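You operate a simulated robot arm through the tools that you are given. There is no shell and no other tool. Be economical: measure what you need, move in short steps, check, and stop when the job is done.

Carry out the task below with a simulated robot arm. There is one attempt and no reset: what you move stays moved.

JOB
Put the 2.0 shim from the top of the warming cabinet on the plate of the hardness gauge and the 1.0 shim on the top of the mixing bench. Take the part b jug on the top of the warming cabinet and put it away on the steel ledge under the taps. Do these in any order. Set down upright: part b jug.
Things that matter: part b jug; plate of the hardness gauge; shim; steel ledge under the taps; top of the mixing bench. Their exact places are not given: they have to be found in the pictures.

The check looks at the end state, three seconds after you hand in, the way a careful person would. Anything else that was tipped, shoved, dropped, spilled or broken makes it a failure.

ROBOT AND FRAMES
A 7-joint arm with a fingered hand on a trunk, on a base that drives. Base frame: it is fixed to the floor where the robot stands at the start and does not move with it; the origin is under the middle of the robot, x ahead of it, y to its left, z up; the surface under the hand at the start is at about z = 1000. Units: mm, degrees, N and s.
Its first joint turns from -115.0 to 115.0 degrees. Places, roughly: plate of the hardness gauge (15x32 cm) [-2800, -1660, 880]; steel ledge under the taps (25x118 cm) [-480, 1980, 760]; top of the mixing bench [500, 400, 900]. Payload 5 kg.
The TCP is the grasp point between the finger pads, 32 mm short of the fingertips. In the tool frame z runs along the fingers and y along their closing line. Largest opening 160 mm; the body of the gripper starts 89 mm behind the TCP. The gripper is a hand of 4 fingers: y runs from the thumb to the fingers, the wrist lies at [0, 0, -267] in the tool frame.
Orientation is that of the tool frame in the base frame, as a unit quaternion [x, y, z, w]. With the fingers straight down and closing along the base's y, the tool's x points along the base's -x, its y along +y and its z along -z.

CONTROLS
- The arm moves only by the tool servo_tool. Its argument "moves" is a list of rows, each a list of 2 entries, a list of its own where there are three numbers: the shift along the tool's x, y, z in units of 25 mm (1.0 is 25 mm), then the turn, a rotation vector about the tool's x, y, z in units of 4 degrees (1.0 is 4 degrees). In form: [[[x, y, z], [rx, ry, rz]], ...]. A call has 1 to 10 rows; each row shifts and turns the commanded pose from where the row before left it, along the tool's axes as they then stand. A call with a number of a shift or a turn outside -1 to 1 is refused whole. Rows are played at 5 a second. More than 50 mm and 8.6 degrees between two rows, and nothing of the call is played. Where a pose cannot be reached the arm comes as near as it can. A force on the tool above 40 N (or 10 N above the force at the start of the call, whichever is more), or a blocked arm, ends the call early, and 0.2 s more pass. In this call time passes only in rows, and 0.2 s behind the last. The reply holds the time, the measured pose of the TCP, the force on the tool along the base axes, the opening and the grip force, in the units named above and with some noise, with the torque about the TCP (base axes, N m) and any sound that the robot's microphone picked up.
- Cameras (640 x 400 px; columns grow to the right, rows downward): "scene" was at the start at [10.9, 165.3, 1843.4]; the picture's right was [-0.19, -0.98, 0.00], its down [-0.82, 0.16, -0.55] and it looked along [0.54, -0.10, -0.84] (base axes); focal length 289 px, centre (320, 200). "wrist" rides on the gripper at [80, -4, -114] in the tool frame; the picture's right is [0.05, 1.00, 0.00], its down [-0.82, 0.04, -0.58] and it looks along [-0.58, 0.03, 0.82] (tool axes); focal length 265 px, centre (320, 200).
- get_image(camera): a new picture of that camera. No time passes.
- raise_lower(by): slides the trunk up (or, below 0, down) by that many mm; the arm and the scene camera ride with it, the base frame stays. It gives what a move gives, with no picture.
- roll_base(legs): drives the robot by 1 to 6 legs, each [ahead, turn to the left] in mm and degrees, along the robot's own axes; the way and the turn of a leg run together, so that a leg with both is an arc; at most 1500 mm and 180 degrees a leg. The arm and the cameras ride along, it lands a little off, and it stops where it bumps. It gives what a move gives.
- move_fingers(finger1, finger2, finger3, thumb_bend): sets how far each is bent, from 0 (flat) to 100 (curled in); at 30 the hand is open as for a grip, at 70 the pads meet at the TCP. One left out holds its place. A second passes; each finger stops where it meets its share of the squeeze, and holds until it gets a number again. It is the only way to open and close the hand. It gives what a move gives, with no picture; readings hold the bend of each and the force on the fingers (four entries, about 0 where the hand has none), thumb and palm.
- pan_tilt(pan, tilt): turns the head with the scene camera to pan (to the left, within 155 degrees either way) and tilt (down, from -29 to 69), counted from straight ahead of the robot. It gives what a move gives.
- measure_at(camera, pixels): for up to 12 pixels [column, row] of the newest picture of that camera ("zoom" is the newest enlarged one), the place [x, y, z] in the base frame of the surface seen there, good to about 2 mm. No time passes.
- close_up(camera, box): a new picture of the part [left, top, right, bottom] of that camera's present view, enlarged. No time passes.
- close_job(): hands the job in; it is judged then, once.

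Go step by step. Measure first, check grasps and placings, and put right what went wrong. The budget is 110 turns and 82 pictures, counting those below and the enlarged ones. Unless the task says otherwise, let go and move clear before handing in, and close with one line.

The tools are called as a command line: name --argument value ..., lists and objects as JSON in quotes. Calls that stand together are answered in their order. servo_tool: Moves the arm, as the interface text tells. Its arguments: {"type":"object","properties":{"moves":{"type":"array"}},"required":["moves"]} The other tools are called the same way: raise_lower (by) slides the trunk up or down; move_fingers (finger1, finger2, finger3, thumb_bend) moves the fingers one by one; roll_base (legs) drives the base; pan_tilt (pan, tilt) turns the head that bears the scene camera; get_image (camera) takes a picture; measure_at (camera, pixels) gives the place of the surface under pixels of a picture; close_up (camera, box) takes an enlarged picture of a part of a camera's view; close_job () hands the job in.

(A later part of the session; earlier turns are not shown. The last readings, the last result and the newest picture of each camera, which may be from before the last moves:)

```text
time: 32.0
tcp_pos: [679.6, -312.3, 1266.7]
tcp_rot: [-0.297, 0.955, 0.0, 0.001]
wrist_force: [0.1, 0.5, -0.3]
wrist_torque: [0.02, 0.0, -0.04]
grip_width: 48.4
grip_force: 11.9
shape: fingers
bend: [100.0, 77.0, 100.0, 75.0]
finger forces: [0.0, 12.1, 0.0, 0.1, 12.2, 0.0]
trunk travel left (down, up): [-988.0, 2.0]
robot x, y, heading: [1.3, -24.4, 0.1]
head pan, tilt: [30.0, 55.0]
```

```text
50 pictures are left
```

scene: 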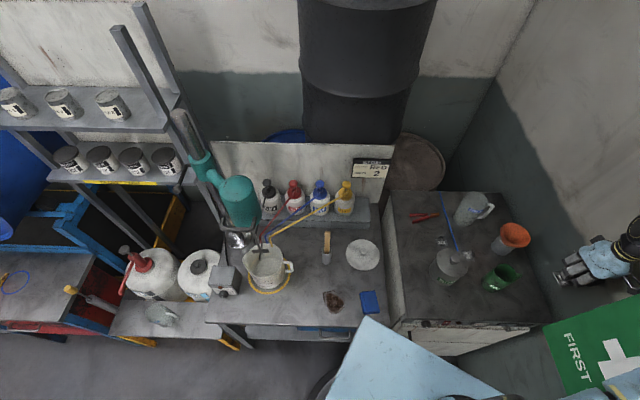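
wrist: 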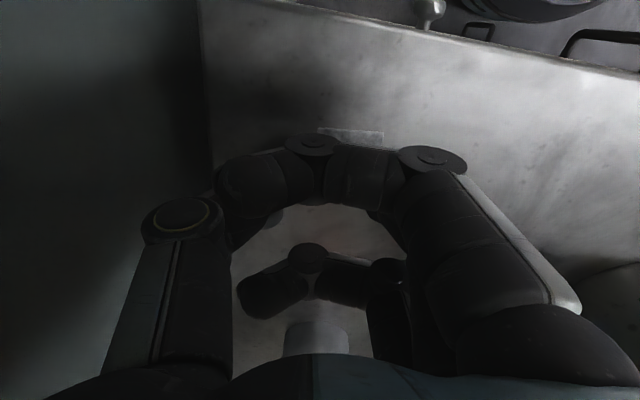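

I measure candidate free bench spots around (335,275), (305,300) and neighbouring objects.

measure_at --camera "scene" --pixels '[[335, 276], [305, 295], [350, 283], [327, 262], [345, 255], [363, 270], [380, 262], [362, 292], [333, 292], [290, 280], [300, 312], [352, 300]]'

close_up --camera "scene" --box '[240, 220, 400, 330]'

```text
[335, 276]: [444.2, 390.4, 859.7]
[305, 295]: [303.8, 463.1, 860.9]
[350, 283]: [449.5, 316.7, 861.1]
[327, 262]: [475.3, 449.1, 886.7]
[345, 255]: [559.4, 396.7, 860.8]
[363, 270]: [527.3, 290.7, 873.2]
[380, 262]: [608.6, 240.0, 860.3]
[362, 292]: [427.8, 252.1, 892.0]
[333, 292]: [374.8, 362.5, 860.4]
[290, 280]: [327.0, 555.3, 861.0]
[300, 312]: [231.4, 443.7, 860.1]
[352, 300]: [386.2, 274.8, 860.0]
```

```text
3.64 times, centred on (320, 275) of scene
```

zoom: 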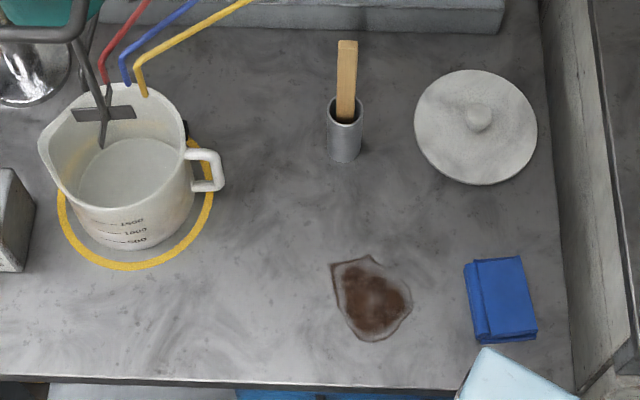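

Bench surface is z≈860, with a clear area around (300,445). I rotate the hand 40° and carry the shim there at height.

servo_tool --moves '[[[0, 0, 0], [0, 0, -1]], [[0, 0, 0], [0, 0, -1]], [[0, 0, 0], [0, 0, -1]], [[0, 0, 0], [0, 0, -1]], [[0, 0, 0], [0, 0, -1]], [[0, 0, 0], [0, 0, -1]], [[0, 0, 0], [0, 0, -1]], [[0, 0, 0], [0, 0, -1]], [[0, 0, 0], [0, 0, -1]], [[0, 0, 0], [0, 0, -1]]]'

servo_tool --moves '[[[-0.966, 0.876, 0], [0, 0, 0]], [[-0.966, 0.876, 0], [0, 0, 0]], [[-0.966, 0.876, 0], [0, 0, 0]], [[-0.966, 0.876, 0], [0, 0, 0]], [[-0.966, 0.876, 0], [0, 0, 0]], [[-0.966, 0.876, 0], [0, 0, 0]], [[-0.966, 0.876, 0], [0, 0, 0]], [[-0.966, 0.876, 0], [0, 0, 0]], [[-0.966, 0.876, 0], [0, 0, 0]], [[-0.966, 0.876, 0], [0, 0, 0]]]'

servo_tool --moves '[[[-0.966, 0.876, 0], [0, 0, 0]], [[-0.966, 0.876, 0], [0, 0, 0]], [[-0.966, 0.876, 0], [0, 0, 0]], [[-0.966, 0.876, 0], [0, 0, 0]], [[-0.966, 0.876, 0], [0, 0, 0]], [[-0.966, 0.876, 0], [0, 0, 0]], [[-0.966, 0.876, 0], [0, 0, 0]], [[-0.966, 0.876, 0], [0, 0, 0]], [[-0.966, 0.876, 0], [0, 0, 0]], [[-0.966, 0.876, 0], [0, 0, 0]]]'

```text
time: 34.2
tcp_pos: [681.5, -314.2, 1267.7]
tcp_rot: [-0.605, 0.796, 0.0, 0.0]
wrist_force: [0.2, 0.6, -0.9]
wrist_torque: [-0.05, -0.02, 0.0]
grip_width: 48.1
grip_force: 12.2
shape: fingers
bend: [100.0, 77.0, 100.0, 75.0]
finger forces: [0.0, 12.1, 0.1, 0.1, 12.1, 0.0]
trunk travel left (down, up): [-988.0, 2.0]
robot x, y, heading: [1.4, -26.4, -0.0]
head pan, tilt: [30.0, 55.0]
```

```text
time: 36.4
tcp_pos: [534.8, -19.7, 1267.6]
tcp_rot: [-0.605, 0.796, 0.0, 0.0]
wrist_force: [0.2, 0.3, 0.0]
wrist_torque: [-0.05, -0.02, 0.01]
grip_width: 48.5
grip_force: 12.3
shape: fingers
bend: [100.0, 77.0, 100.0, 75.0]
finger forces: [0.1, 12.1, 0.0, 0.1, 12.0, 0.1]
trunk travel left (down, up): [-988.0, 2.0]
robot x, y, heading: [0.6, -27.9, -0.0]
head pan, tilt: [30.0, 55.0]
```

```text
time: 38.6
tcp_pos: [386.8, 271.1, 1266.2]
tcp_rot: [-0.605, 0.796, -0.001, 0.0]
wrist_force: [-0.2, 0.4, 0.6]
wrist_torque: [-0.04, -0.05, 0.03]
grip_width: 48.4
grip_force: 12.1
shape: fingers
bend: [100.0, 77.0, 100.0, 75.0]
finger forces: [0.1, 12.1, 0.0, 0.0, 12.0, 0.1]
trunk travel left (down, up): [-988.0, 2.0]
robot x, y, heading: [0.0, -25.5, -0.3]
head pan, tilt: [30.0, 55.0]
```

On course at (387,271). I finish the traverse and lower the trunk by 290 (to its starting height).

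servo_tool --moves '[[[-0.966, 0.876, 0], [0, 0, 0]], [[-0.966, 0.876, 0], [0, 0, 0]], [[-0.966, 0.876, 0], [0, 0, 0]], [[-0.966, 0.876, 0], [0, 0, 0]], [[-0.966, 0.876, 0], [0, 0, 0]], [[-0.966, 0.876, 0], [0, 0, 0]]]'

raise_lower --by -288

get_image --camera "scene"

```text
time: 40.0
tcp_pos: [295.9, 445.1, 1266.8]
tcp_rot: [-0.606, 0.796, 0.0, -0.001]
wrist_force: [-0.8, -0.1, 0.1]
wrist_torque: [-0.02, -0.02, -0.01]
grip_width: 48.5
grip_force: 12.2
shape: fingers
bend: [100.0, 77.0, 100.0, 75.0]
finger forces: [0.0, 12.1, 0.1, 0.1, 12.0, 0.0]
trunk travel left (down, up): [-988.0, 2.0]
robot x, y, heading: [0.8, -22.5, -0.0]
head pan, tilt: [30.0, 55.0]
```

```text
time: 42.9
tcp_pos: [296.5, 440.9, 979.5]
tcp_rot: [-0.605, 0.796, 0.0, 0.0]
wrist_force: [-0.4, 0.7, -0.5]
wrist_torque: [-0.01, -0.05, 0.01]
grip_width: 48.4
grip_force: 12.7
shape: fingers
bend: [100.0, 77.0, 100.0, 75.0]
finger forces: [0.1, 12.1, 0.0, 0.0, 12.0, 0.0]
trunk travel left (down, up): [-700.0, 290.0]
robot x, y, heading: [2.5, -25.5, 0.1]
head pan, tilt: [30.0, 55.0]
```

```text
48 pictures are left
```

scene: 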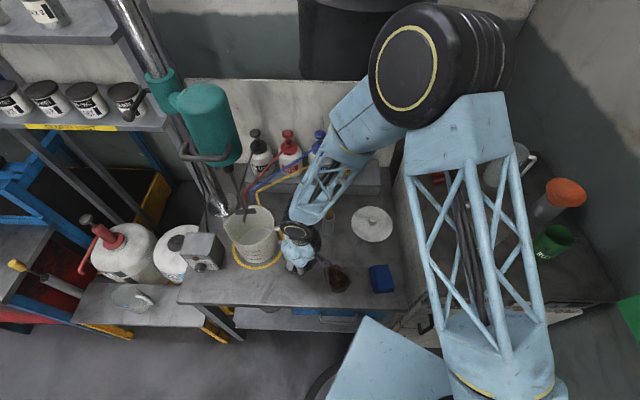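

Hand is above the free spot. TCP should be at ≈898.5 for the plate to touch; I descend 72 mm, then creep.

servo_tool --moves '[[[0, 0, 1], [0, 0, 0]], [[0, 0, 1], [0, 0, 0]], [[0, 0, 0.7], [0, 0, 0]], [[0, 0, 0], [0, 0, 0]]]'

close_up --camera "scene" --box '[250, 215, 346, 305]'

```text
time: 43.9
tcp_pos: [299.3, 443.9, 911.9]
tcp_rot: [-0.605, 0.796, 0.0, 0.0]
wrist_force: [-0.3, 0.2, 0.2]
wrist_torque: [-0.01, 0.01, 0.0]
grip_width: 48.5
grip_force: 11.6
shape: fingers
bend: [100.0, 77.0, 100.0, 75.0]
finger forces: [0.0, 12.1, 0.1, 0.0, 12.0, 0.0]
trunk travel left (down, up): [-700.0, 290.0]
robot x, y, heading: [0.7, -23.8, -0.2]
head pan, tilt: [30.0, 55.0]
```

```text
4.44 times, centred on (298, 260) of scene
```

zoom: 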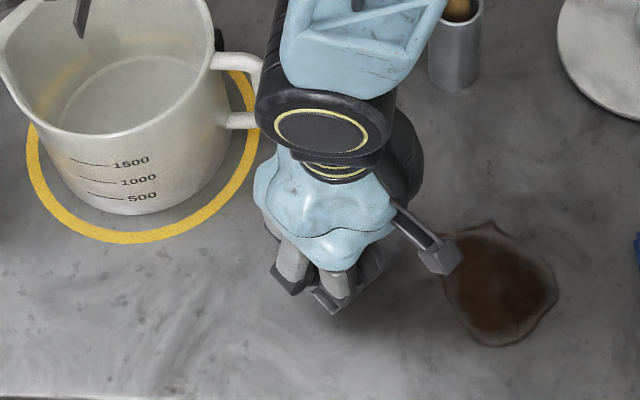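

Clear of the jug and spill. I creep down to touch.

servo_tool --moves '[[[0, 0, 0.2], [0, 0, 0]], [[0, 0, 0.2], [0, 0, 0]], [[0, 0, 0.1], [0, 0, 0]], [[0, 0, 0], [0, 0, 0]]]'

close_up --camera "scene" --box '[280, 255, 320, 290]'

```text
time: 44.9
tcp_pos: [299.3, 444.4, 901.4]
tcp_rot: [-0.605, 0.796, 0.0, 0.001]
wrist_force: [-0.1, 0.4, -0.4]
wrist_torque: [-0.01, 0.01, 0.03]
grip_width: 48.4
grip_force: 12.1
shape: fingers
bend: [100.0, 77.0, 100.0, 75.0]
finger forces: [0.1, 12.0, 0.0, 0.1, 12.0, 0.1]
trunk travel left (down, up): [-700.0, 290.0]
robot x, y, heading: [4.5, -23.8, -0.1]
head pan, tilt: [30.0, 55.0]
```

```text
11.43 times, centred on (300, 272) of scene
```

zoom: 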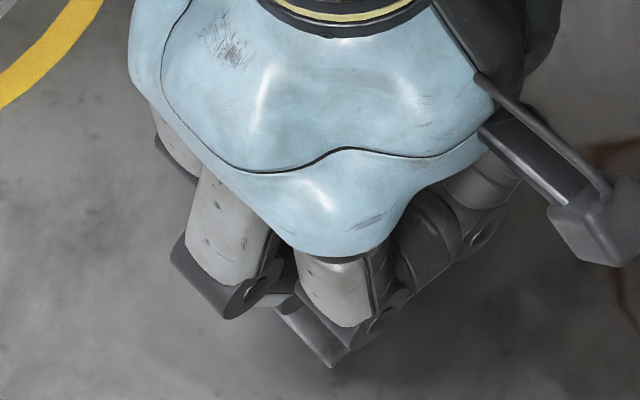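

servo_tool --moves '[[[0, 0, 0.06], [0, 0, 0]], [[0, 0, 0.06], [0, 0, 0]], [[0, 0, 0], [0, 0, 0]]]'

```text
time: 45.7
tcp_pos: [297.8, 445.1, 896.7]
tcp_rot: [-0.605, 0.796, -0.001, -0.001]
wrist_force: [0.1, 0.2, -0.5]
wrist_torque: [0.0, -0.01, 0.03]
grip_width: 48.4
grip_force: 12.1
shape: fingers
bend: [100.0, 77.0, 100.0, 75.0]
finger forces: [0.0, 12.1, 0.1, 0.1, 12.0, 0.1]
trunk travel left (down, up): [-700.0, 290.0]
robot x, y, heading: [3.9, -25.6, -0.1]
head pan, tilt: [30.0, 55.0]
```

No contact force yet at z≈898; I creep a bit more.

servo_tool --moves '[[[0, 0, 0.05], [0, 0, 0]], [[0, 0, 0.05], [0, 0, 0]], [[0, 0, 0], [0, 0, 0]]]'

servo_tool --moves '[[[0, 0, 0], [0, 0, 0]]]'

```text
time: 46.5
tcp_pos: [298.0, 444.8, 895.4]
tcp_rot: [-0.605, 0.796, 0.0, -0.001]
wrist_force: [1.0, -0.7, -0.4]
wrist_torque: [0.0, 0.0, 0.01]
grip_width: 48.4
grip_force: 12.0
shape: fingers
bend: [100.0, 77.0, 100.0, 75.0]
finger forces: [0.0, 12.1, 0.1, 0.1, 12.0, 0.1]
trunk travel left (down, up): [-700.0, 290.0]
robot x, y, heading: [2.4, -20.9, -0.2]
head pan, tilt: [30.0, 55.0]
```

```text
time: 46.9
tcp_pos: [298.8, 445.7, 895.0]
tcp_rot: [-0.606, 0.796, 0.0, -0.001]
wrist_force: [-0.2, 0.2, -0.9]
wrist_torque: [0.0, -0.02, -0.04]
grip_width: 48.5
grip_force: 11.6
shape: fingers
bend: [100.0, 77.0, 100.0, 75.0]
finger forces: [0.1, 12.1, 0.0, 0.0, 12.0, 0.0]
trunk travel left (down, up): [-700.0, 290.0]
robot x, y, heading: [0.7, -23.9, -0.2]
head pan, tilt: [30.0, 55.0]
```

Squeezing likely lifted the shim a few mm in the grip. I keep creeping.

servo_tool --moves '[[[0, 0, 0.06], [0, 0, 0]], [[0, 0, 0.06], [0, 0, 0]], [[0, 0, 0], [0, 0, 0]]]'

servo_tool --moves '[[[0, 0, 0.06], [0, 0, 0]], [[0, 0, 0], [0, 0, 0]]]'

close_up --camera "wrist" --box '[220, 100, 420, 225]'

```text
time: 47.7
tcp_pos: [298.5, 446.0, 892.7]
tcp_rot: [-0.606, 0.796, 0.0, 0.0]
wrist_force: [-0.5, 0.2, 0.2]
wrist_torque: [0.0, 0.0, 0.0]
grip_width: 48.4
grip_force: 12.4
shape: fingers
bend: [100.0, 77.0, 100.0, 75.0]
finger forces: [0.0, 12.3, 0.0, 0.1, 12.6, 0.1]
trunk travel left (down, up): [-700.0, 290.0]
robot x, y, heading: [2.8, -20.2, -0.2]
head pan, tilt: [30.0, 55.0]
```

```text
time: 48.3
tcp_pos: [298.7, 445.3, 890.3]
tcp_rot: [-0.605, 0.796, -0.001, 0.0]
wrist_force: [-0.7, -0.4, 0.8]
wrist_torque: [0.03, 0.02, -0.02]
grip_width: 48.5
grip_force: 12.3
shape: fingers
bend: [100.0, 77.0, 100.0, 75.0]
finger forces: [0.0, 12.5, 0.0, 0.1, 12.7, 0.1]
trunk travel left (down, up): [-700.0, 290.0]
robot x, y, heading: [3.6, -22.4, -0.1]
head pan, tilt: [30.0, 55.0]
```

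```text
3.20 times, centred on (320, 162) of wrist
```

zoom: 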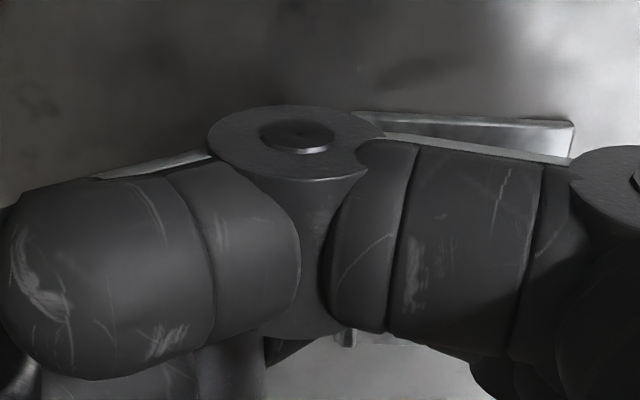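

A bit of plate shows at (360–575,110–130) in the zoom; I measure its height against the bench.

measure_at --camera "zoom" --pixels '[[380, 118], [470, 130], [565, 130], [572, 126], [350, 340], [480, 80], [600, 100], [450, 380], [385, 112]]'

```text
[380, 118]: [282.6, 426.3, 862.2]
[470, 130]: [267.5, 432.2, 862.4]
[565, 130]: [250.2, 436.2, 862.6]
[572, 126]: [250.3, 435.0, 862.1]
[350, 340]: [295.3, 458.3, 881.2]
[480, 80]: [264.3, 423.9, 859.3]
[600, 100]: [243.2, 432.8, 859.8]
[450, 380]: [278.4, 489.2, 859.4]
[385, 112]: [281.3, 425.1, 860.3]
```

Plate top is at 862.4 against bench 859.5, flat and touching. I release in small stages, rising between them so the tips don't drag.

move_fingers --finger2 71 --thumb_bend 70

servo_tool --moves '[[[0, 0, -0.16], [0, 0, 0]], [[0, 0, 0], [0, 0, 0]]]'

move_fingers --finger2 68 --thumb_bend 68

servo_tool --moves '[[[0, 0, -0.2], [0, 0, 0]], [[0, 0, 0], [0, 0, 0]]]'

move_fingers --finger2 62 --thumb_bend 62

servo_tool --moves '[[[0, 0, -0.5], [0, 0, 0]], [[0, 0, -1], [0, 0, 0]], [[0, 0, -1], [0, 0, 0]], [[0, 0, -1], [0, 0, 0]]]'

get_image --camera "scene"

get_image --camera "wrist"

```text
time: 49.1
tcp_pos: [296.4, 446.3, 894.1]
tcp_rot: [-0.607, 0.795, 0.001, 0.002]
wrist_force: [-6.9, -4.0, 29.3]
wrist_torque: [-0.19, 0.07, -0.02]
grip_width: 50.0
grip_force: 17.8
shape: fingers
bend: [100.0, 73.0, 100.0, 71.0]
finger forces: [0.0, 20.6, 0.0, 0.0, 14.1, 0.0]
trunk travel left (down, up): [-700.0, 290.0]
robot x, y, heading: [5.2, -20.2, -0.2]
head pan, tilt: [30.0, 55.0]
stopped: the force on the tool passed its limit at 41 N (the readings are from after the stop); the commanded pose is now the measured one
```

```text
time: 49.7
tcp_pos: [298.4, 447.7, 895.8]
tcp_rot: [-0.605, 0.796, 0.001, 0.002]
wrist_force: [-1.4, 0.2, 4.5]
wrist_torque: [-0.01, 0.01, -0.01]
grip_width: 50.3
grip_force: 4.3
shape: fingers
bend: [100.0, 72.0, 100.0, 70.0]
finger forces: [0.0, 6.4, 0.1, 0.1, 1.4, 0.0]
trunk travel left (down, up): [-700.0, 290.0]
robot x, y, heading: [-3.4, -25.8, -0.1]
head pan, tilt: [30.0, 55.0]
```

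```text
time: 50.7
tcp_pos: [296.9, 445.7, 895.1]
tcp_rot: [-0.606, 0.796, 0.001, 0.001]
wrist_force: [-0.5, 1.2, 8.4]
wrist_torque: [0.0, -0.01, -0.02]
grip_width: 51.4
grip_force: 4.7
shape: fingers
bend: [100.0, 71.0, 100.0, 68.0]
finger forces: [0.0, 8.7, 0.0, 0.0, 0.5, 0.0]
trunk travel left (down, up): [-700.0, 290.0]
robot x, y, heading: [3.9, -24.7, -0.0]
head pan, tilt: [30.0, 55.0]
```

```text
time: 51.3
tcp_pos: [297.7, 446.4, 901.1]
tcp_rot: [-0.607, 0.795, 0.001, 0.001]
wrist_force: [0.7, -0.2, 0.0]
wrist_torque: [0.0, 0.0, -0.01]
grip_width: 51.4
grip_force: 0.0
shape: fingers
bend: [100.0, 68.0, 100.0, 68.0]
finger forces: [0.1, 0.0, 0.0, 0.1, 0.0, 0.1]
trunk travel left (down, up): [-700.0, 290.0]
robot x, y, heading: [1.9, -25.1, -0.0]
head pan, tilt: [30.0, 55.0]
```

```text
time: 52.3
tcp_pos: [297.4, 446.5, 900.8]
tcp_rot: [-0.606, 0.795, 0.002, 0.002]
wrist_force: [0.5, -1.0, 4.3]
wrist_torque: [0.01, 0.11, -0.02]
grip_width: 54.2
grip_force: 1.9
shape: fingers
bend: [100.0, 64.0, 100.0, 62.0]
finger forces: [0.0, 4.0, 0.0, 0.0, 0.0, 0.0]
trunk travel left (down, up): [-700.0, 290.0]
robot x, y, heading: [3.9, -23.6, -0.3]
head pan, tilt: [30.0, 55.0]
```

```text
time: 53.3
tcp_pos: [295.9, 447.6, 988.6]
tcp_rot: [-0.606, 0.795, 0.002, 0.001]
wrist_force: [0.6, 0.1, -0.2]
wrist_torque: [0.01, 0.01, -0.03]
grip_width: 54.2
grip_force: 0.0
shape: fingers
bend: [100.0, 62.0, 100.0, 62.0]
finger forces: [0.1, 0.1, 0.0, 0.0, 0.0, 0.0]
trunk travel left (down, up): [-700.0, 290.0]
robot x, y, heading: [3.1, -19.9, -0.3]
head pan, tilt: [30.0, 55.0]
```

```text
44 pictures are left
```

scene: 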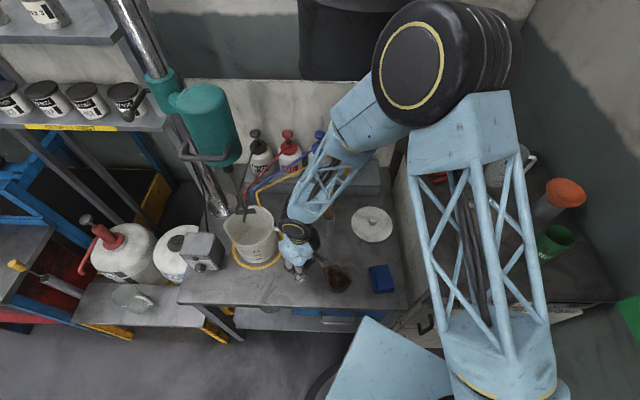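

```text
43 pictures are left
```

wrist: 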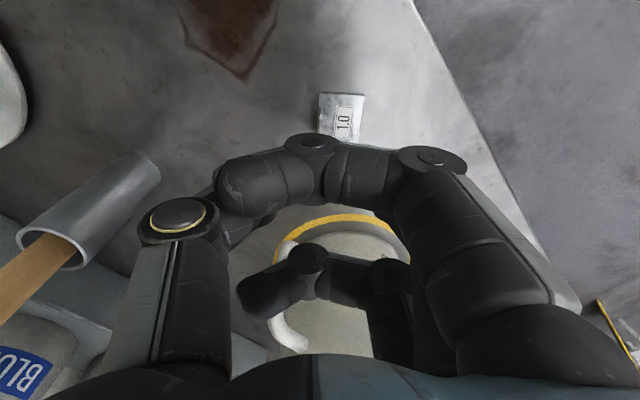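

The 1.0 shim lies flat on the bench (342,118 in the wrist view). Next is the 2.0 shim: raise the trunk, then traverse over the cabinet while turning 133° to line up with its tab.

raise_lower --by 270

servo_tool --moves '[[[0.271, -0.675, 0], [0, 0, 0.978]], [[0.225, -0.691, 0], [0, 0, 0.978]], [[0.177, -0.705, 0], [0, 0, 0.978]], [[0.128, -0.716, 0], [0, 0, 0.978]], [[0.079, -0.723, 0], [0, 0, 0.978]], [[0.029, -0.726, 0], [0, 0, 0.978]], [[-0.02, -0.727, 0], [0, 0, 0.978]], [[-0.07, -0.724, 0], [0, 0, 0.978]], [[-0.119, -0.717, 0], [0, 0, 0.978]], [[-0.167, -0.707, 0], [0, 0, 0.978]]]'

servo_tool --moves '[[[-0.215, -0.694, 0], [0, 0, 0.978]], [[-0.262, -0.678, 0], [0, 0, 0.978]], [[-0.308, -0.659, 0], [0, 0, 0.978]], [[-0.352, -0.636, 0], [0, 0, 0.978]], [[-0.395, -0.61, 0], [0, 0, 0.978]], [[-0.435, -0.582, 0], [0, 0, 0.978]], [[-0.474, -0.551, 0], [0, 0, 0.978]], [[-0.51, -0.518, 0], [0, 0, 0.978]], [[-0.545, -0.482, 0], [0, 0, 0.978]], [[-0.576, -0.444, 0], [0, 0, 0.978]]]'

servo_tool --moves '[[[-0.605, -0.402, 0], [0, 0, 0.978]], [[-0.631, -0.36, 0], [0, 0, 0.978]], [[-0.654, -0.316, 0], [0, 0, 0.978]], [[-0.674, -0.271, 0], [0, 0, 0.978]], [[-0.691, -0.225, 0], [0, 0, 0.978]], [[-0.705, -0.177, 0], [0, 0, 0.978]], [[-0.715, -0.129, 0], [0, 0, 0.978]], [[-0.723, -0.08, 0], [0, 0, 0.978]], [[-0.726, -0.03, 0], [0, 0, 0.978]], [[-0.727, 0.02, 0], [0, 0, 0.978]]]'

servo_tool --moves '[[[-0.724, 0.07, 0], [0, 0, 0.978]], [[-0.717, 0.119, 0], [0, 0, 0.978]], [[-0.707, 0.167, 0], [0, 0, 0.978]], [[-0.694, 0.215, 0], [0, 0, 0.978]], [[0, 0, 0], [0, 0, 0]]]'

pan_tilt --pan 8 --tilt 52

get_image --camera "scene"

get_image --camera "wrist"

```text
time: 56.0
tcp_pos: [297.3, 448.1, 1258.3]
tcp_rot: [-0.605, 0.796, 0.0, 0.001]
wrist_force: [-0.9, -0.3, -0.7]
wrist_torque: [-0.03, 0.01, 0.01]
grip_width: 54.4
grip_force: 0.1
shape: fingers
bend: [100.0, 62.0, 100.0, 62.0]
finger forces: [0.0, 0.0, 0.0, 0.2, 0.0, 0.0]
trunk travel left (down, up): [-970.0, 20.0]
robot x, y, heading: [3.8, -24.7, 0.0]
head pan, tilt: [30.0, 55.0]
```

```text
time: 58.2
tcp_pos: [442.2, 338.1, 1258.2]
tcp_rot: [-0.304, 0.953, 0.001, 0.001]
wrist_force: [0.2, 0.1, -0.6]
wrist_torque: [0.02, 0.04, 0.05]
grip_width: 54.2
grip_force: 0.0
shape: fingers
bend: [100.0, 62.0, 100.0, 62.0]
finger forces: [0.1, 0.0, 0.0, 0.0, 0.0, 0.1]
trunk travel left (down, up): [-970.0, 20.0]
robot x, y, heading: [2.1, -22.4, -0.2]
head pan, tilt: [30.0, 55.0]
```

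```text
time: 60.4
tcp_pos: [587.3, 227.5, 1258.4]
tcp_rot: [0.033, 0.999, 0.002, -0.001]
wrist_force: [-0.4, -0.9, 0.4]
wrist_torque: [-0.01, -0.01, 0.01]
grip_width: 54.5
grip_force: 0.1
shape: fingers
bend: [100.0, 62.0, 100.0, 62.0]
finger forces: [0.1, 0.0, 0.1, 0.1, 0.1, 0.1]
trunk travel left (down, up): [-970.0, 20.0]
robot x, y, heading: [0.6, -21.9, -0.0]
head pan, tilt: [30.0, 55.0]
```

```text
time: 62.6
tcp_pos: [730.3, 117.0, 1259.0]
tcp_rot: [0.365, 0.931, 0.002, -0.001]
wrist_force: [0.3, -0.1, 0.4]
wrist_torque: [0.02, 0.01, 0.03]
grip_width: 53.9
grip_force: 0.2
shape: fingers
bend: [100.0, 62.0, 100.0, 62.0]
finger forces: [0.0, 0.0, 0.0, 0.0, 0.1, 0.0]
trunk travel left (down, up): [-970.0, 20.0]
robot x, y, heading: [0.2, -30.0, -0.0]
head pan, tilt: [30.0, 55.0]
```

```text
time: 63.8
tcp_pos: [788.1, 73.8, 1258.1]
tcp_rot: [0.488, 0.873, 0.001, 0.0]
wrist_force: [-1.2, 0.4, -0.2]
wrist_torque: [0.0, 0.0, 0.01]
grip_width: 54.5
grip_force: 0.0
shape: fingers
bend: [100.0, 62.0, 100.0, 62.0]
finger forces: [0.1, 0.0, 0.1, 0.0, 0.0, 0.2]
trunk travel left (down, up): [-970.0, 20.0]
robot x, y, heading: [1.6, -25.5, 0.1]
head pan, tilt: [30.0, 55.0]
```

```text
time: 64.7
tcp_pos: [788.6, 74.3, 1256.9]
tcp_rot: [0.488, 0.873, 0.002, 0.0]
wrist_force: [-0.8, -0.7, -0.2]
wrist_torque: [0.02, -0.02, -0.02]
grip_width: 54.3
grip_force: 0.0
shape: fingers
bend: [100.0, 62.0, 100.0, 62.0]
finger forces: [0.1, 0.0, 0.0, 0.0, 0.0, 0.0]
trunk travel left (down, up): [-970.0, 20.0]
robot x, y, heading: [0.7, -22.6, -0.2]
head pan, tilt: [8.0, 52.0]
```

```text
42 pictures are left
```

scene: 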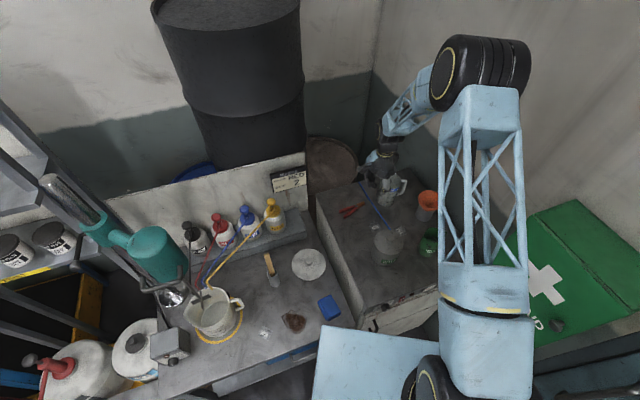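

```text
41 pictures are left
```

wrist: 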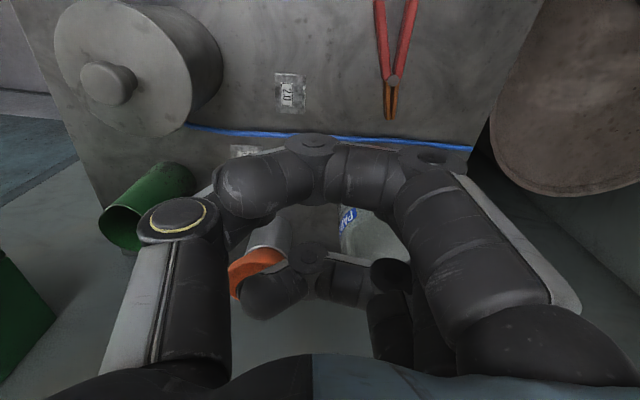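

Hand is at (788,74) aligned at 31.6°; shim seen at (290,92). I zoom and measure its tab and the blue wire.

close_up --camera "wrist" --box '[250, 60, 346, 140]'

```text
5.00 times, centred on (298, 100) of wrist
```

zoom: 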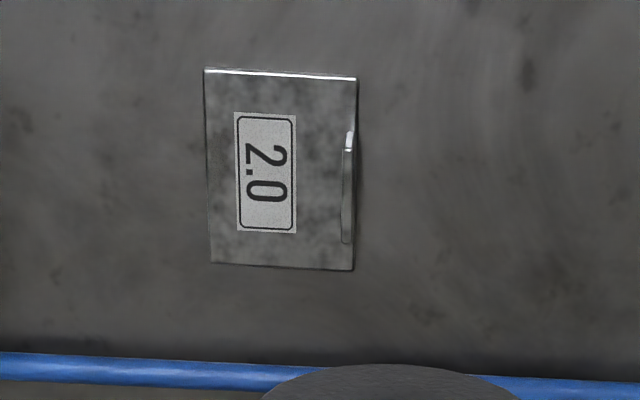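

measure_at --camera "zoom" --pixels '[[350, 140], [348, 170], [347, 200], [346, 230], [207, 74], [354, 82], [352, 266], [213, 258], [250, 375], [540, 385]]'

```text
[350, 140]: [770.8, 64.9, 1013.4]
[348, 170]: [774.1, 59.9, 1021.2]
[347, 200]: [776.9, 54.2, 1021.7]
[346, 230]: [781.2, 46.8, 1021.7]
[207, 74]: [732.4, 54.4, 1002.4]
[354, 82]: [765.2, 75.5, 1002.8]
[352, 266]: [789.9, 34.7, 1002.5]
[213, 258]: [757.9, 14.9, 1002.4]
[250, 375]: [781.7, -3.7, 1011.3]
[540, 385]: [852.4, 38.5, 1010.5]
```

Tab mid is (776,55.5), wire 54 mm away. I part-close to 65, centre and descend to z≈1046.

move_fingers --finger2 65 --thumb_bend 65

servo_tool --moves '[[[-0.376, -0.81, 0], [0, 0, 0]], [[0, 0, 1], [0, 0, 0]], [[0, 0, 1], [0, 0, 0]], [[0, 0, 1], [0, 0, 0]], [[0, 0, 1], [0, 0, 0]], [[0, 0, 1], [0, 0, 0]], [[0, 0, 1], [0, 0, 0]], [[0, 0, 1], [0, 0, 0]], [[0, 0, 0.4], [0, 0, 0]], [[0, 0, 0], [0, 0, 0]]]'

close_up --camera "scene" --box '[340, 150, 452, 250]'

```text
time: 65.7
tcp_pos: [788.7, 73.3, 1257.9]
tcp_rot: [0.487, 0.873, 0.001, -0.001]
wrist_force: [-1.4, 0.1, -0.4]
wrist_torque: [0.02, 0.0, -0.01]
grip_width: 53.2
grip_force: 0.0
shape: fingers
bend: [100.0, 65.0, 100.0, 65.0]
finger forces: [0.1, 0.0, 0.0, 0.0, 0.1, 0.0]
trunk travel left (down, up): [-970.0, 20.0]
robot x, y, heading: [2.9, -23.6, 0.1]
head pan, tilt: [8.0, 52.0]
```

```text
time: 67.9
tcp_pos: [776.3, 54.7, 1072.9]
tcp_rot: [0.488, 0.873, 0.002, 0.0]
wrist_force: [-0.8, -0.1, -0.1]
wrist_torque: [-0.01, -0.01, -0.02]
grip_width: 52.8
grip_force: 0.0
shape: fingers
bend: [100.0, 65.0, 100.0, 65.0]
finger forces: [0.0, 0.0, 0.0, 0.0, 0.0, 0.0]
trunk travel left (down, up): [-970.0, 20.0]
robot x, y, heading: [2.5, -26.6, 0.2]
head pan, tilt: [8.0, 52.0]
```

```text
4.00 times, centred on (396, 200) of scene
```

zoom: 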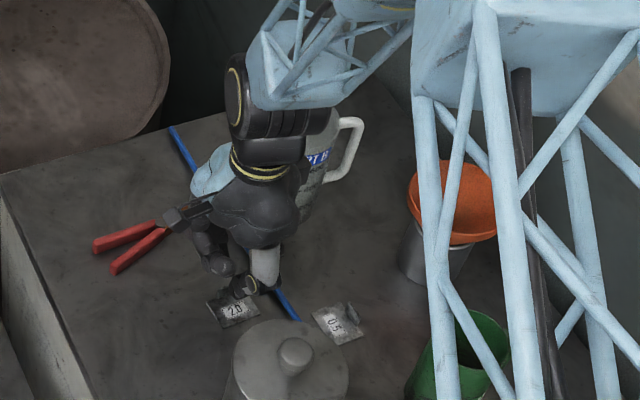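

Alignment good: TCP (776,55). I lower to ~1041 and check contact.

servo_tool --moves '[[[0, 0.02, 0.6], [0, 0, 0]], [[0, 0, 0.5], [0, 0, 0]], [[0, 0, 0.16], [0, 0, 0]], [[0, 0, 0], [0, 0, 0]]]'

move_fingers --finger2 76 --thumb_bend 76

close_up --camera "scene" --box '[370, 200, 434, 250]'

```text
time: 68.9
tcp_pos: [776.7, 55.9, 1041.2]
tcp_rot: [0.488, 0.873, 0.001, -0.001]
wrist_force: [-0.1, 0.2, 0.7]
wrist_torque: [-0.01, 0.01, -0.02]
grip_width: 52.9
grip_force: 0.4
shape: fingers
bend: [100.0, 65.0, 100.0, 65.0]
finger forces: [0.1, 0.0, 0.1, 0.0, 0.7, 0.0]
trunk travel left (down, up): [-970.0, 20.0]
robot x, y, heading: [0.8, -23.3, 0.3]
head pan, tilt: [8.0, 52.0]
```

```text
time: 69.9
tcp_pos: [777.5, 54.7, 1041.2]
tcp_rot: [0.487, 0.873, 0.001, 0.0]
wrist_force: [0.0, 1.0, -0.3]
wrist_torque: [0.03, 0.0, 0.02]
grip_width: 49.3
grip_force: 9.1
shape: fingers
bend: [100.0, 73.0, 100.0, 72.0]
finger forces: [0.0, 9.4, 0.1, 0.1, 9.4, 0.0]
trunk travel left (down, up): [-970.0, 20.0]
robot x, y, heading: [3.9, -23.7, -0.0]
head pan, tilt: [8.0, 52.0]
```

```text
8.00 times, centred on (402, 225) of scene
```

zoom: 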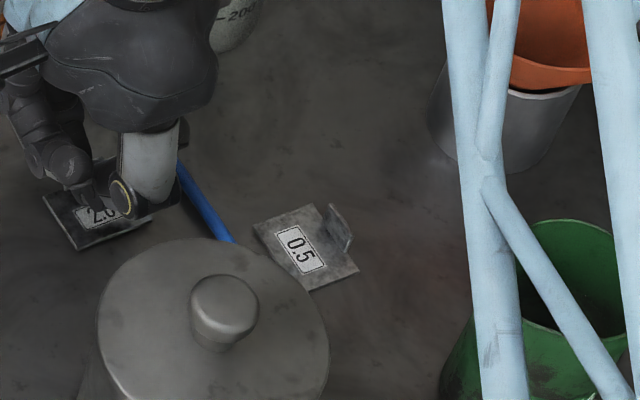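

Pinched with 9.4 N on both. I firm up and lift, then look around for the route to the gauge.

move_fingers --finger2 82 --thumb_bend 82

servo_tool --moves '[[[0, 0, -0.5], [0, 0, 0]], [[0, 0, -1], [0, 0, 0]], [[0, 0, -1], [0, 0, 0]], [[0, 0, -1], [0, 0, 0]], [[0, 0, -1], [0, 0, 0]], [[0, 0, -1], [0, 0, 0]], [[0, 0, -1], [0, 0, 0]], [[0, 0, -1], [0, 0, 0]], [[0, 0, -1], [0, 0, 0]]]'

close_up --camera "scene" --box '[340, 120, 452, 240]'

pan_tilt --pan -140 --tilt 25

get_image --camera "scene"

pan_tilt --pan 140 --tilt 25

get_image --camera "scene"

```text
time: 70.9
tcp_pos: [776.0, 55.9, 1041.3]
tcp_rot: [0.488, 0.873, 0.002, -0.001]
wrist_force: [-0.7, 0.7, 0.2]
wrist_torque: [0.0, 0.03, -0.02]
grip_width: 47.5
grip_force: 12.6
shape: fingers
bend: [100.0, 79.0, 100.0, 77.0]
finger forces: [0.0, 12.4, 0.0, 0.1, 12.2, 0.1]
trunk travel left (down, up): [-970.0, 20.0]
robot x, y, heading: [3.0, -21.2, 0.1]
head pan, tilt: [8.0, 52.0]
```

```text
time: 72.9
tcp_pos: [775.7, 55.9, 1256.2]
tcp_rot: [0.487, 0.873, 0.002, -0.001]
wrist_force: [-0.1, -0.6, 0.3]
wrist_torque: [-0.02, -0.01, -0.02]
grip_width: 47.9
grip_force: 12.3
shape: fingers
bend: [100.0, 79.0, 100.0, 77.0]
finger forces: [0.0, 12.3, 0.1, 0.0, 12.2, 0.0]
trunk travel left (down, up): [-970.0, 20.0]
robot x, y, heading: [1.8, -25.2, -0.0]
head pan, tilt: [8.0, 52.0]
```

```text
3.33 times, centred on (396, 180) of scene
```

zoom: 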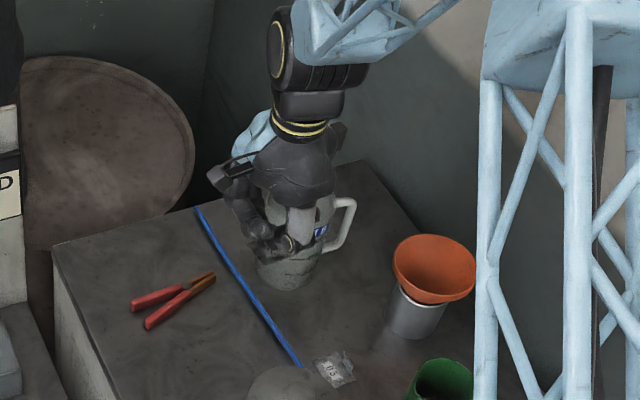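

```text
time: 75.2
tcp_pos: [777.7, 54.9, 1254.3]
tcp_rot: [0.488, 0.873, 0.001, 0.0]
wrist_force: [-0.1, 0.2, -0.2]
wrist_torque: [-0.02, 0.02, 0.01]
grip_width: 47.8
grip_force: 12.0
shape: fingers
bend: [100.0, 79.0, 100.0, 77.0]
finger forces: [0.0, 12.3, 0.1, 0.0, 12.3, 0.0]
trunk travel left (down, up): [-970.0, 20.0]
robot x, y, heading: [2.8, -24.5, -0.2]
head pan, tilt: [-140.0, 25.0]
```

```text
36 pictures are left
```

scene: 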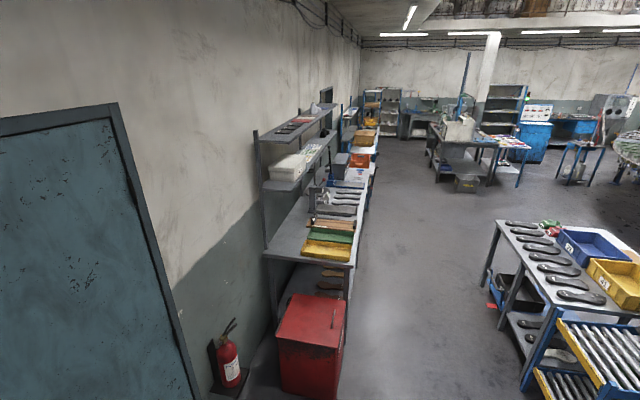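

```text
time: 79.1
tcp_pos: [776.9, 54.6, 1253.6]
tcp_rot: [0.488, 0.873, 0.001, 0.0]
wrist_force: [-0.2, 0.0, 0.0]
wrist_torque: [0.01, 0.0, 0.0]
grip_width: 47.8
grip_force: 12.6
shape: fingers
bend: [100.0, 79.0, 100.0, 77.0]
finger forces: [0.0, 12.2, 0.0, 0.1, 12.2, 0.0]
trunk travel left (down, up): [-970.0, 20.0]
robot x, y, heading: [5.2, -22.9, 0.2]
head pan, tilt: [140.0, 25.0]
```

```text
35 pictures are left
```

scene: 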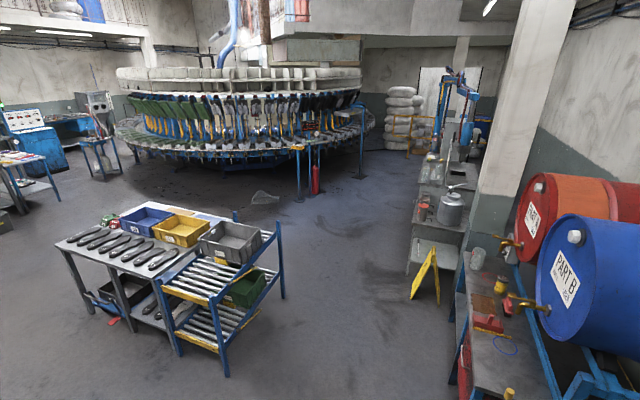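

Shim is held. The floor behind looks open; I measure key obstacles in this left-rear view, then the right-rear view, to plan the drive.

measure_at --camera "scene" --pixels '[[285, 295], [225, 375], [60, 245], [120, 330], [430, 300], [415, 290], [465, 390], [350, 380], [415, 240], [285, 225], [480, 250], [560, 310]]'

pan_tilt --pan -148 --tilt 30

get_image --camera "scene"

measure_at --camera "scene" --pixels '[[320, 150], [300, 225], [280, 300], [290, 390], [380, 300], [380, 200], [440, 200], [420, 390], [330, 170], [310, 195], [500, 250], [250, 370]]'

close_up --camera "scene" --box '[220, 60, 380, 220]'

```text
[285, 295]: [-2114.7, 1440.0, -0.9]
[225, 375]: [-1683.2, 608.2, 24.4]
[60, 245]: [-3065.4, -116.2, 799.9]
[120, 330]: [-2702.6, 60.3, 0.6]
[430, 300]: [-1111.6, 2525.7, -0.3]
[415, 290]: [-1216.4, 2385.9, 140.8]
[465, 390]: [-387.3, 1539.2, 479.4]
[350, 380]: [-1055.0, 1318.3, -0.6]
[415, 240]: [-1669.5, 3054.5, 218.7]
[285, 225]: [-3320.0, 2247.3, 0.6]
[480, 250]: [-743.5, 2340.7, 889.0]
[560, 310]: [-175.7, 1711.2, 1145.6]
```

```text
time: 83.0
tcp_pos: [777.8, 55.2, 1254.2]
tcp_rot: [0.489, 0.872, 0.002, -0.001]
wrist_force: [-0.2, 0.3, -0.1]
wrist_torque: [-0.05, 0.0, 0.0]
grip_width: 47.7
grip_force: 11.9
shape: fingers
bend: [100.0, 79.0, 100.0, 77.0]
finger forces: [0.0, 12.2, 0.0, 0.1, 12.1, 0.0]
trunk travel left (down, up): [-970.0, 20.0]
robot x, y, heading: [2.5, -23.4, -0.0]
head pan, tilt: [-148.0, 30.0]
```

```text
34 pictures are left
```

scene: 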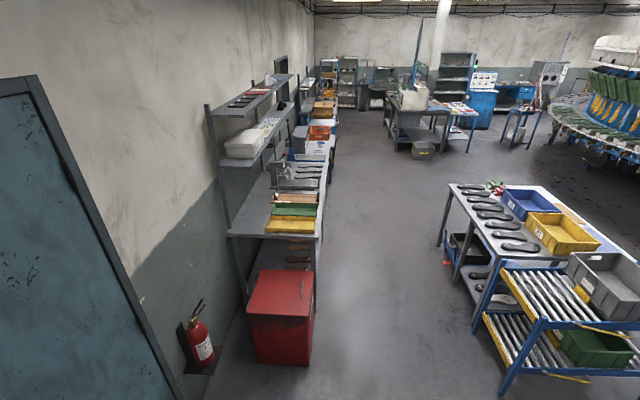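

```text
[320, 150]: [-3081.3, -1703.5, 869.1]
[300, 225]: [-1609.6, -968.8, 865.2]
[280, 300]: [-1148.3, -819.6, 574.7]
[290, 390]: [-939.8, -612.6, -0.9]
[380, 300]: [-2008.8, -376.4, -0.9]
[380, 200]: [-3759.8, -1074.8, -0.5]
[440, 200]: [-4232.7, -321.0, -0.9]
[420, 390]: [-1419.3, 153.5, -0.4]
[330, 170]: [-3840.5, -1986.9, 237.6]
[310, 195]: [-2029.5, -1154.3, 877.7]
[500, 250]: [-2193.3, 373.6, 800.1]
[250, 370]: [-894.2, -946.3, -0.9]
```

```text
2.50 times, centred on (300, 140) of scene
```

zoom: 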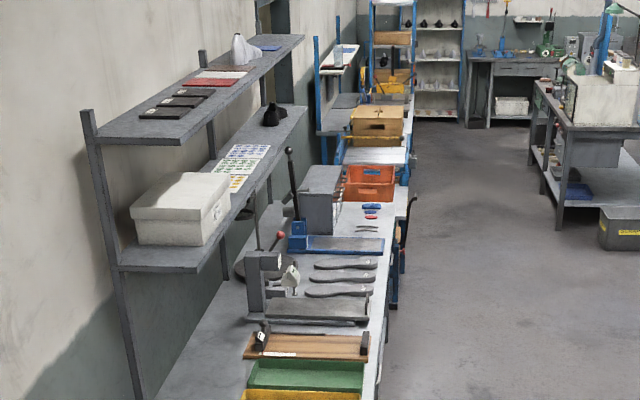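

The gauge-like stand with a plate is at zoom (300,305); I measure it and neighbours.

measure_at --camera "zoom" --pixels '[[315, 308], [255, 310], [265, 270], [290, 280], [335, 250], [330, 240], [320, 195], [345, 292], [240, 268], [350, 245], [385, 330], [310, 345]]'

close_up --camera "scene" --box '[260, 110, 340, 215]'

```text
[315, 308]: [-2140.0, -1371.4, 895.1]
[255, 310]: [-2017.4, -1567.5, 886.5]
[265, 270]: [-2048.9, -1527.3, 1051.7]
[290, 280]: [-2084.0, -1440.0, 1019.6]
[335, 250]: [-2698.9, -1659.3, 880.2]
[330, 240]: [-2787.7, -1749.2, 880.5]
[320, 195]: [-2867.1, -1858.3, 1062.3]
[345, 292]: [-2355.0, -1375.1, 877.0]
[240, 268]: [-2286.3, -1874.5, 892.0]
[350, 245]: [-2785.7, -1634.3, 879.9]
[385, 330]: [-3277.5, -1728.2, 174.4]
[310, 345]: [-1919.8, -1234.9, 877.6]
```

```text
3.81 times, centred on (300, 162) of scene
```

zoom: 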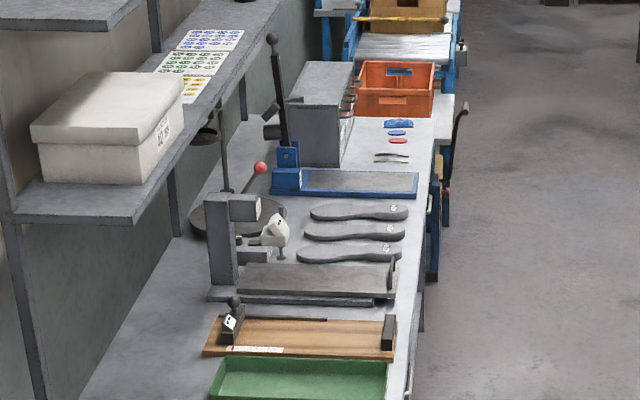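

The blue-framed plate at (-2790,-1650,880) matches the stated gauge place and size; I'll verify on approach. First retract the arm, then back out and reverse down the aisle (bench front to table gap ≈1.38 m).

servo_tool --moves '[[[0.449, -0.899, 0], [0, 0, 0]], [[0.449, -0.899, 0], [0, 0, 0]], [[0.449, -0.899, 0], [0, 0, 0]], [[0.449, -0.899, 0], [0, 0, 0]], [[0.449, -0.899, 0], [0, 0, 0]], [[0.449, -0.899, 0], [0, 0, 0]], [[0.449, -0.899, 0], [0, 0, 0]], [[0.449, -0.899, 0], [0, 0, 0]], [[0.449, -0.899, 0], [0, 0, 0]]]'

roll_base --legs '[[-800, 0], [0, 20.6], [-1245, 0]]'

get_image --camera "scene"

```text
time: 85.0
tcp_pos: [551.1, 35.6, 1253.2]
tcp_rot: [0.487, 0.873, 0.001, 0.0]
wrist_force: [-0.1, 0.6, -0.8]
wrist_torque: [-0.01, -0.02, 0.02]
grip_width: 48.0
grip_force: 11.9
shape: fingers
bend: [100.0, 79.0, 100.0, 77.0]
finger forces: [0.0, 12.3, 0.0, 0.1, 12.2, 0.1]
trunk travel left (down, up): [-970.0, 20.0]
robot x, y, heading: [1.3, -24.9, 0.2]
head pan, tilt: [-148.0, 30.0]
```

```text
time: 96.3
tcp_pos: [-1474.4, -181.6, 1252.2]
tcp_rot: [0.334, 0.943, 0.002, -0.001]
wrist_force: [0.3, -0.3, -0.7]
wrist_torque: [-0.03, -0.03, -0.01]
grip_width: 47.8
grip_force: 12.1
shape: fingers
bend: [100.0, 79.0, 100.0, 77.0]
finger forces: [0.0, 12.2, 0.1, 0.0, 12.2, 0.0]
trunk travel left (down, up): [-970.0, 20.0]
robot x, y, heading: [-1966.5, -415.3, 19.6]
head pan, tilt: [-148.0, 30.0]
```

```text
31 pictures are left
```

scene: 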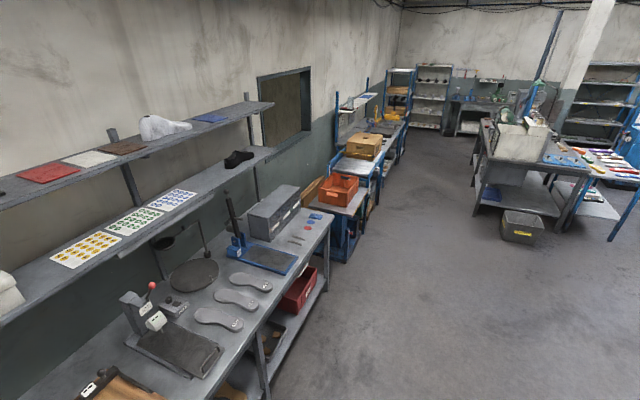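

Robot is at (-1966,-415), heading 19.6. I zoom on the two candidate devices to tell which is the hardness gauge.

close_up --camera "scene" --box '[100, 180, 330, 390]'

measure_at --camera "scene" --pixels '[[265, 260], [295, 258], [250, 270], [285, 273], [175, 345], [215, 350], [185, 375], [140, 350], [240, 155], [327, 245], [250, 220], [260, 335]]'

```text
1.90 times, centred on (215, 285) of scene
```

zoom: 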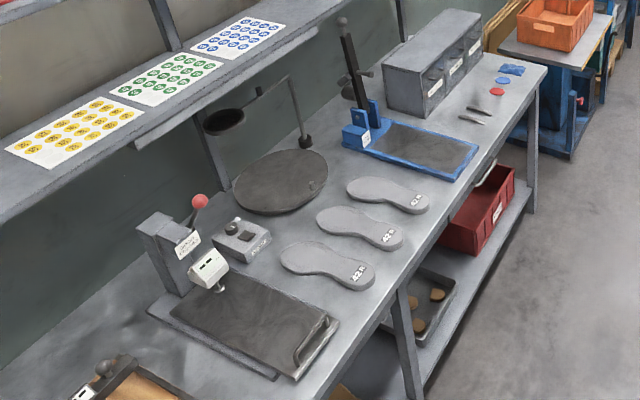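

```text
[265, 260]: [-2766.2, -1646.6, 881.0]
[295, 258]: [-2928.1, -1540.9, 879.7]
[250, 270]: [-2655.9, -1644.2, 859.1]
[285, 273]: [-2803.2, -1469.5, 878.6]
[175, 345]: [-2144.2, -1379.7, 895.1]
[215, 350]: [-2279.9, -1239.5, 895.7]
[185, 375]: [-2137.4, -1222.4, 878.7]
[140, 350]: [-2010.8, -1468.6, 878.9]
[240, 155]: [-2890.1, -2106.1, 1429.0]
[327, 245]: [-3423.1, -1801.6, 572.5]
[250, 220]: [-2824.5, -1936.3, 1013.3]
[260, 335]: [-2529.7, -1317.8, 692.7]
```

Both devices carry labels; I zoom in to read them.

close_up --camera "scene" --box '[215, 190, 305, 280]'

close_up --camera "scene" --box '[140, 270, 200, 340]'

```text
4.44 times, centred on (260, 235) of scene
```

zoom: 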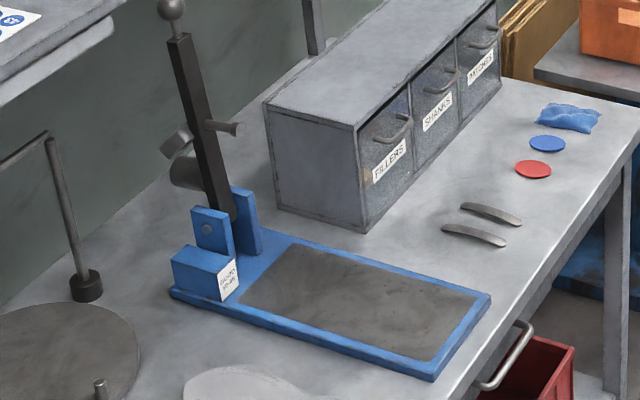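

```text
5.71 times, centred on (170, 305) of scene
```

zoom: 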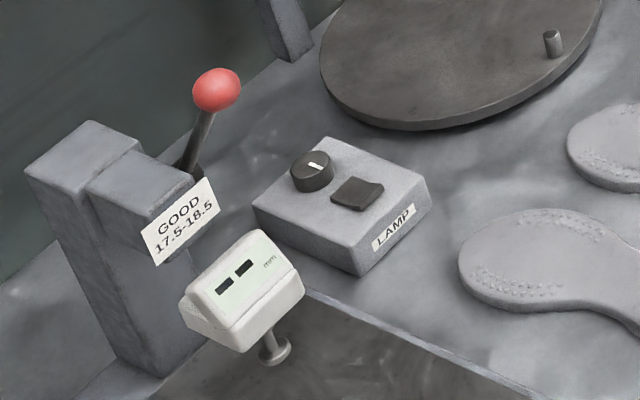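

The grey device is a thickness gauge (mm); the blue-framed one fits "hardness gauge" by place and size. I drive to stand 750 mm in front of its plate, facing it.

roll_base --legs '[[0, 5.9], [-1256, 0], [0, -90.7]]'

pan_tilt --pan 0 --tilt 50

get_image --camera "scene"

```text
time: 107.2
tcp_pos: [-2818.7, -1427.1, 1253.1]
tcp_rot: [0.886, 0.464, 0.002, 0.001]
wrist_force: [0.4, 0.3, 0.3]
wrist_torque: [0.0, 0.01, 0.0]
grip_width: 47.6
grip_force: 12.0
shape: fingers
bend: [100.0, 79.0, 100.0, 77.0]
finger forces: [0.0, 11.9, 0.0, 0.0, 11.8, 0.0]
trunk travel left (down, up): [-970.0, 20.0]
robot x, y, heading: [-3095.6, -946.4, -66.5]
head pan, tilt: [-148.0, 30.0]
```

```text
time: 109.5
tcp_pos: [-2818.6, -1428.4, 1251.3]
tcp_rot: [0.886, 0.464, 0.002, 0.0]
wrist_force: [0.2, 0.6, 0.1]
wrist_torque: [0.01, -0.04, 0.02]
grip_width: 47.8
grip_force: 11.8
shape: fingers
bend: [100.0, 79.0, 100.0, 77.0]
finger forces: [0.1, 11.9, 0.0, 0.0, 11.8, 0.1]
trunk travel left (down, up): [-970.0, 20.0]
robot x, y, heading: [-3093.9, -951.3, -66.4]
head pan, tilt: [0.0, 50.0]
```

```text
27 pictures are left
```

scene: 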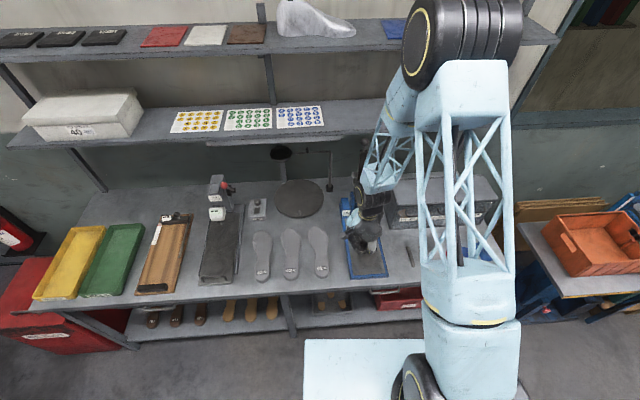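

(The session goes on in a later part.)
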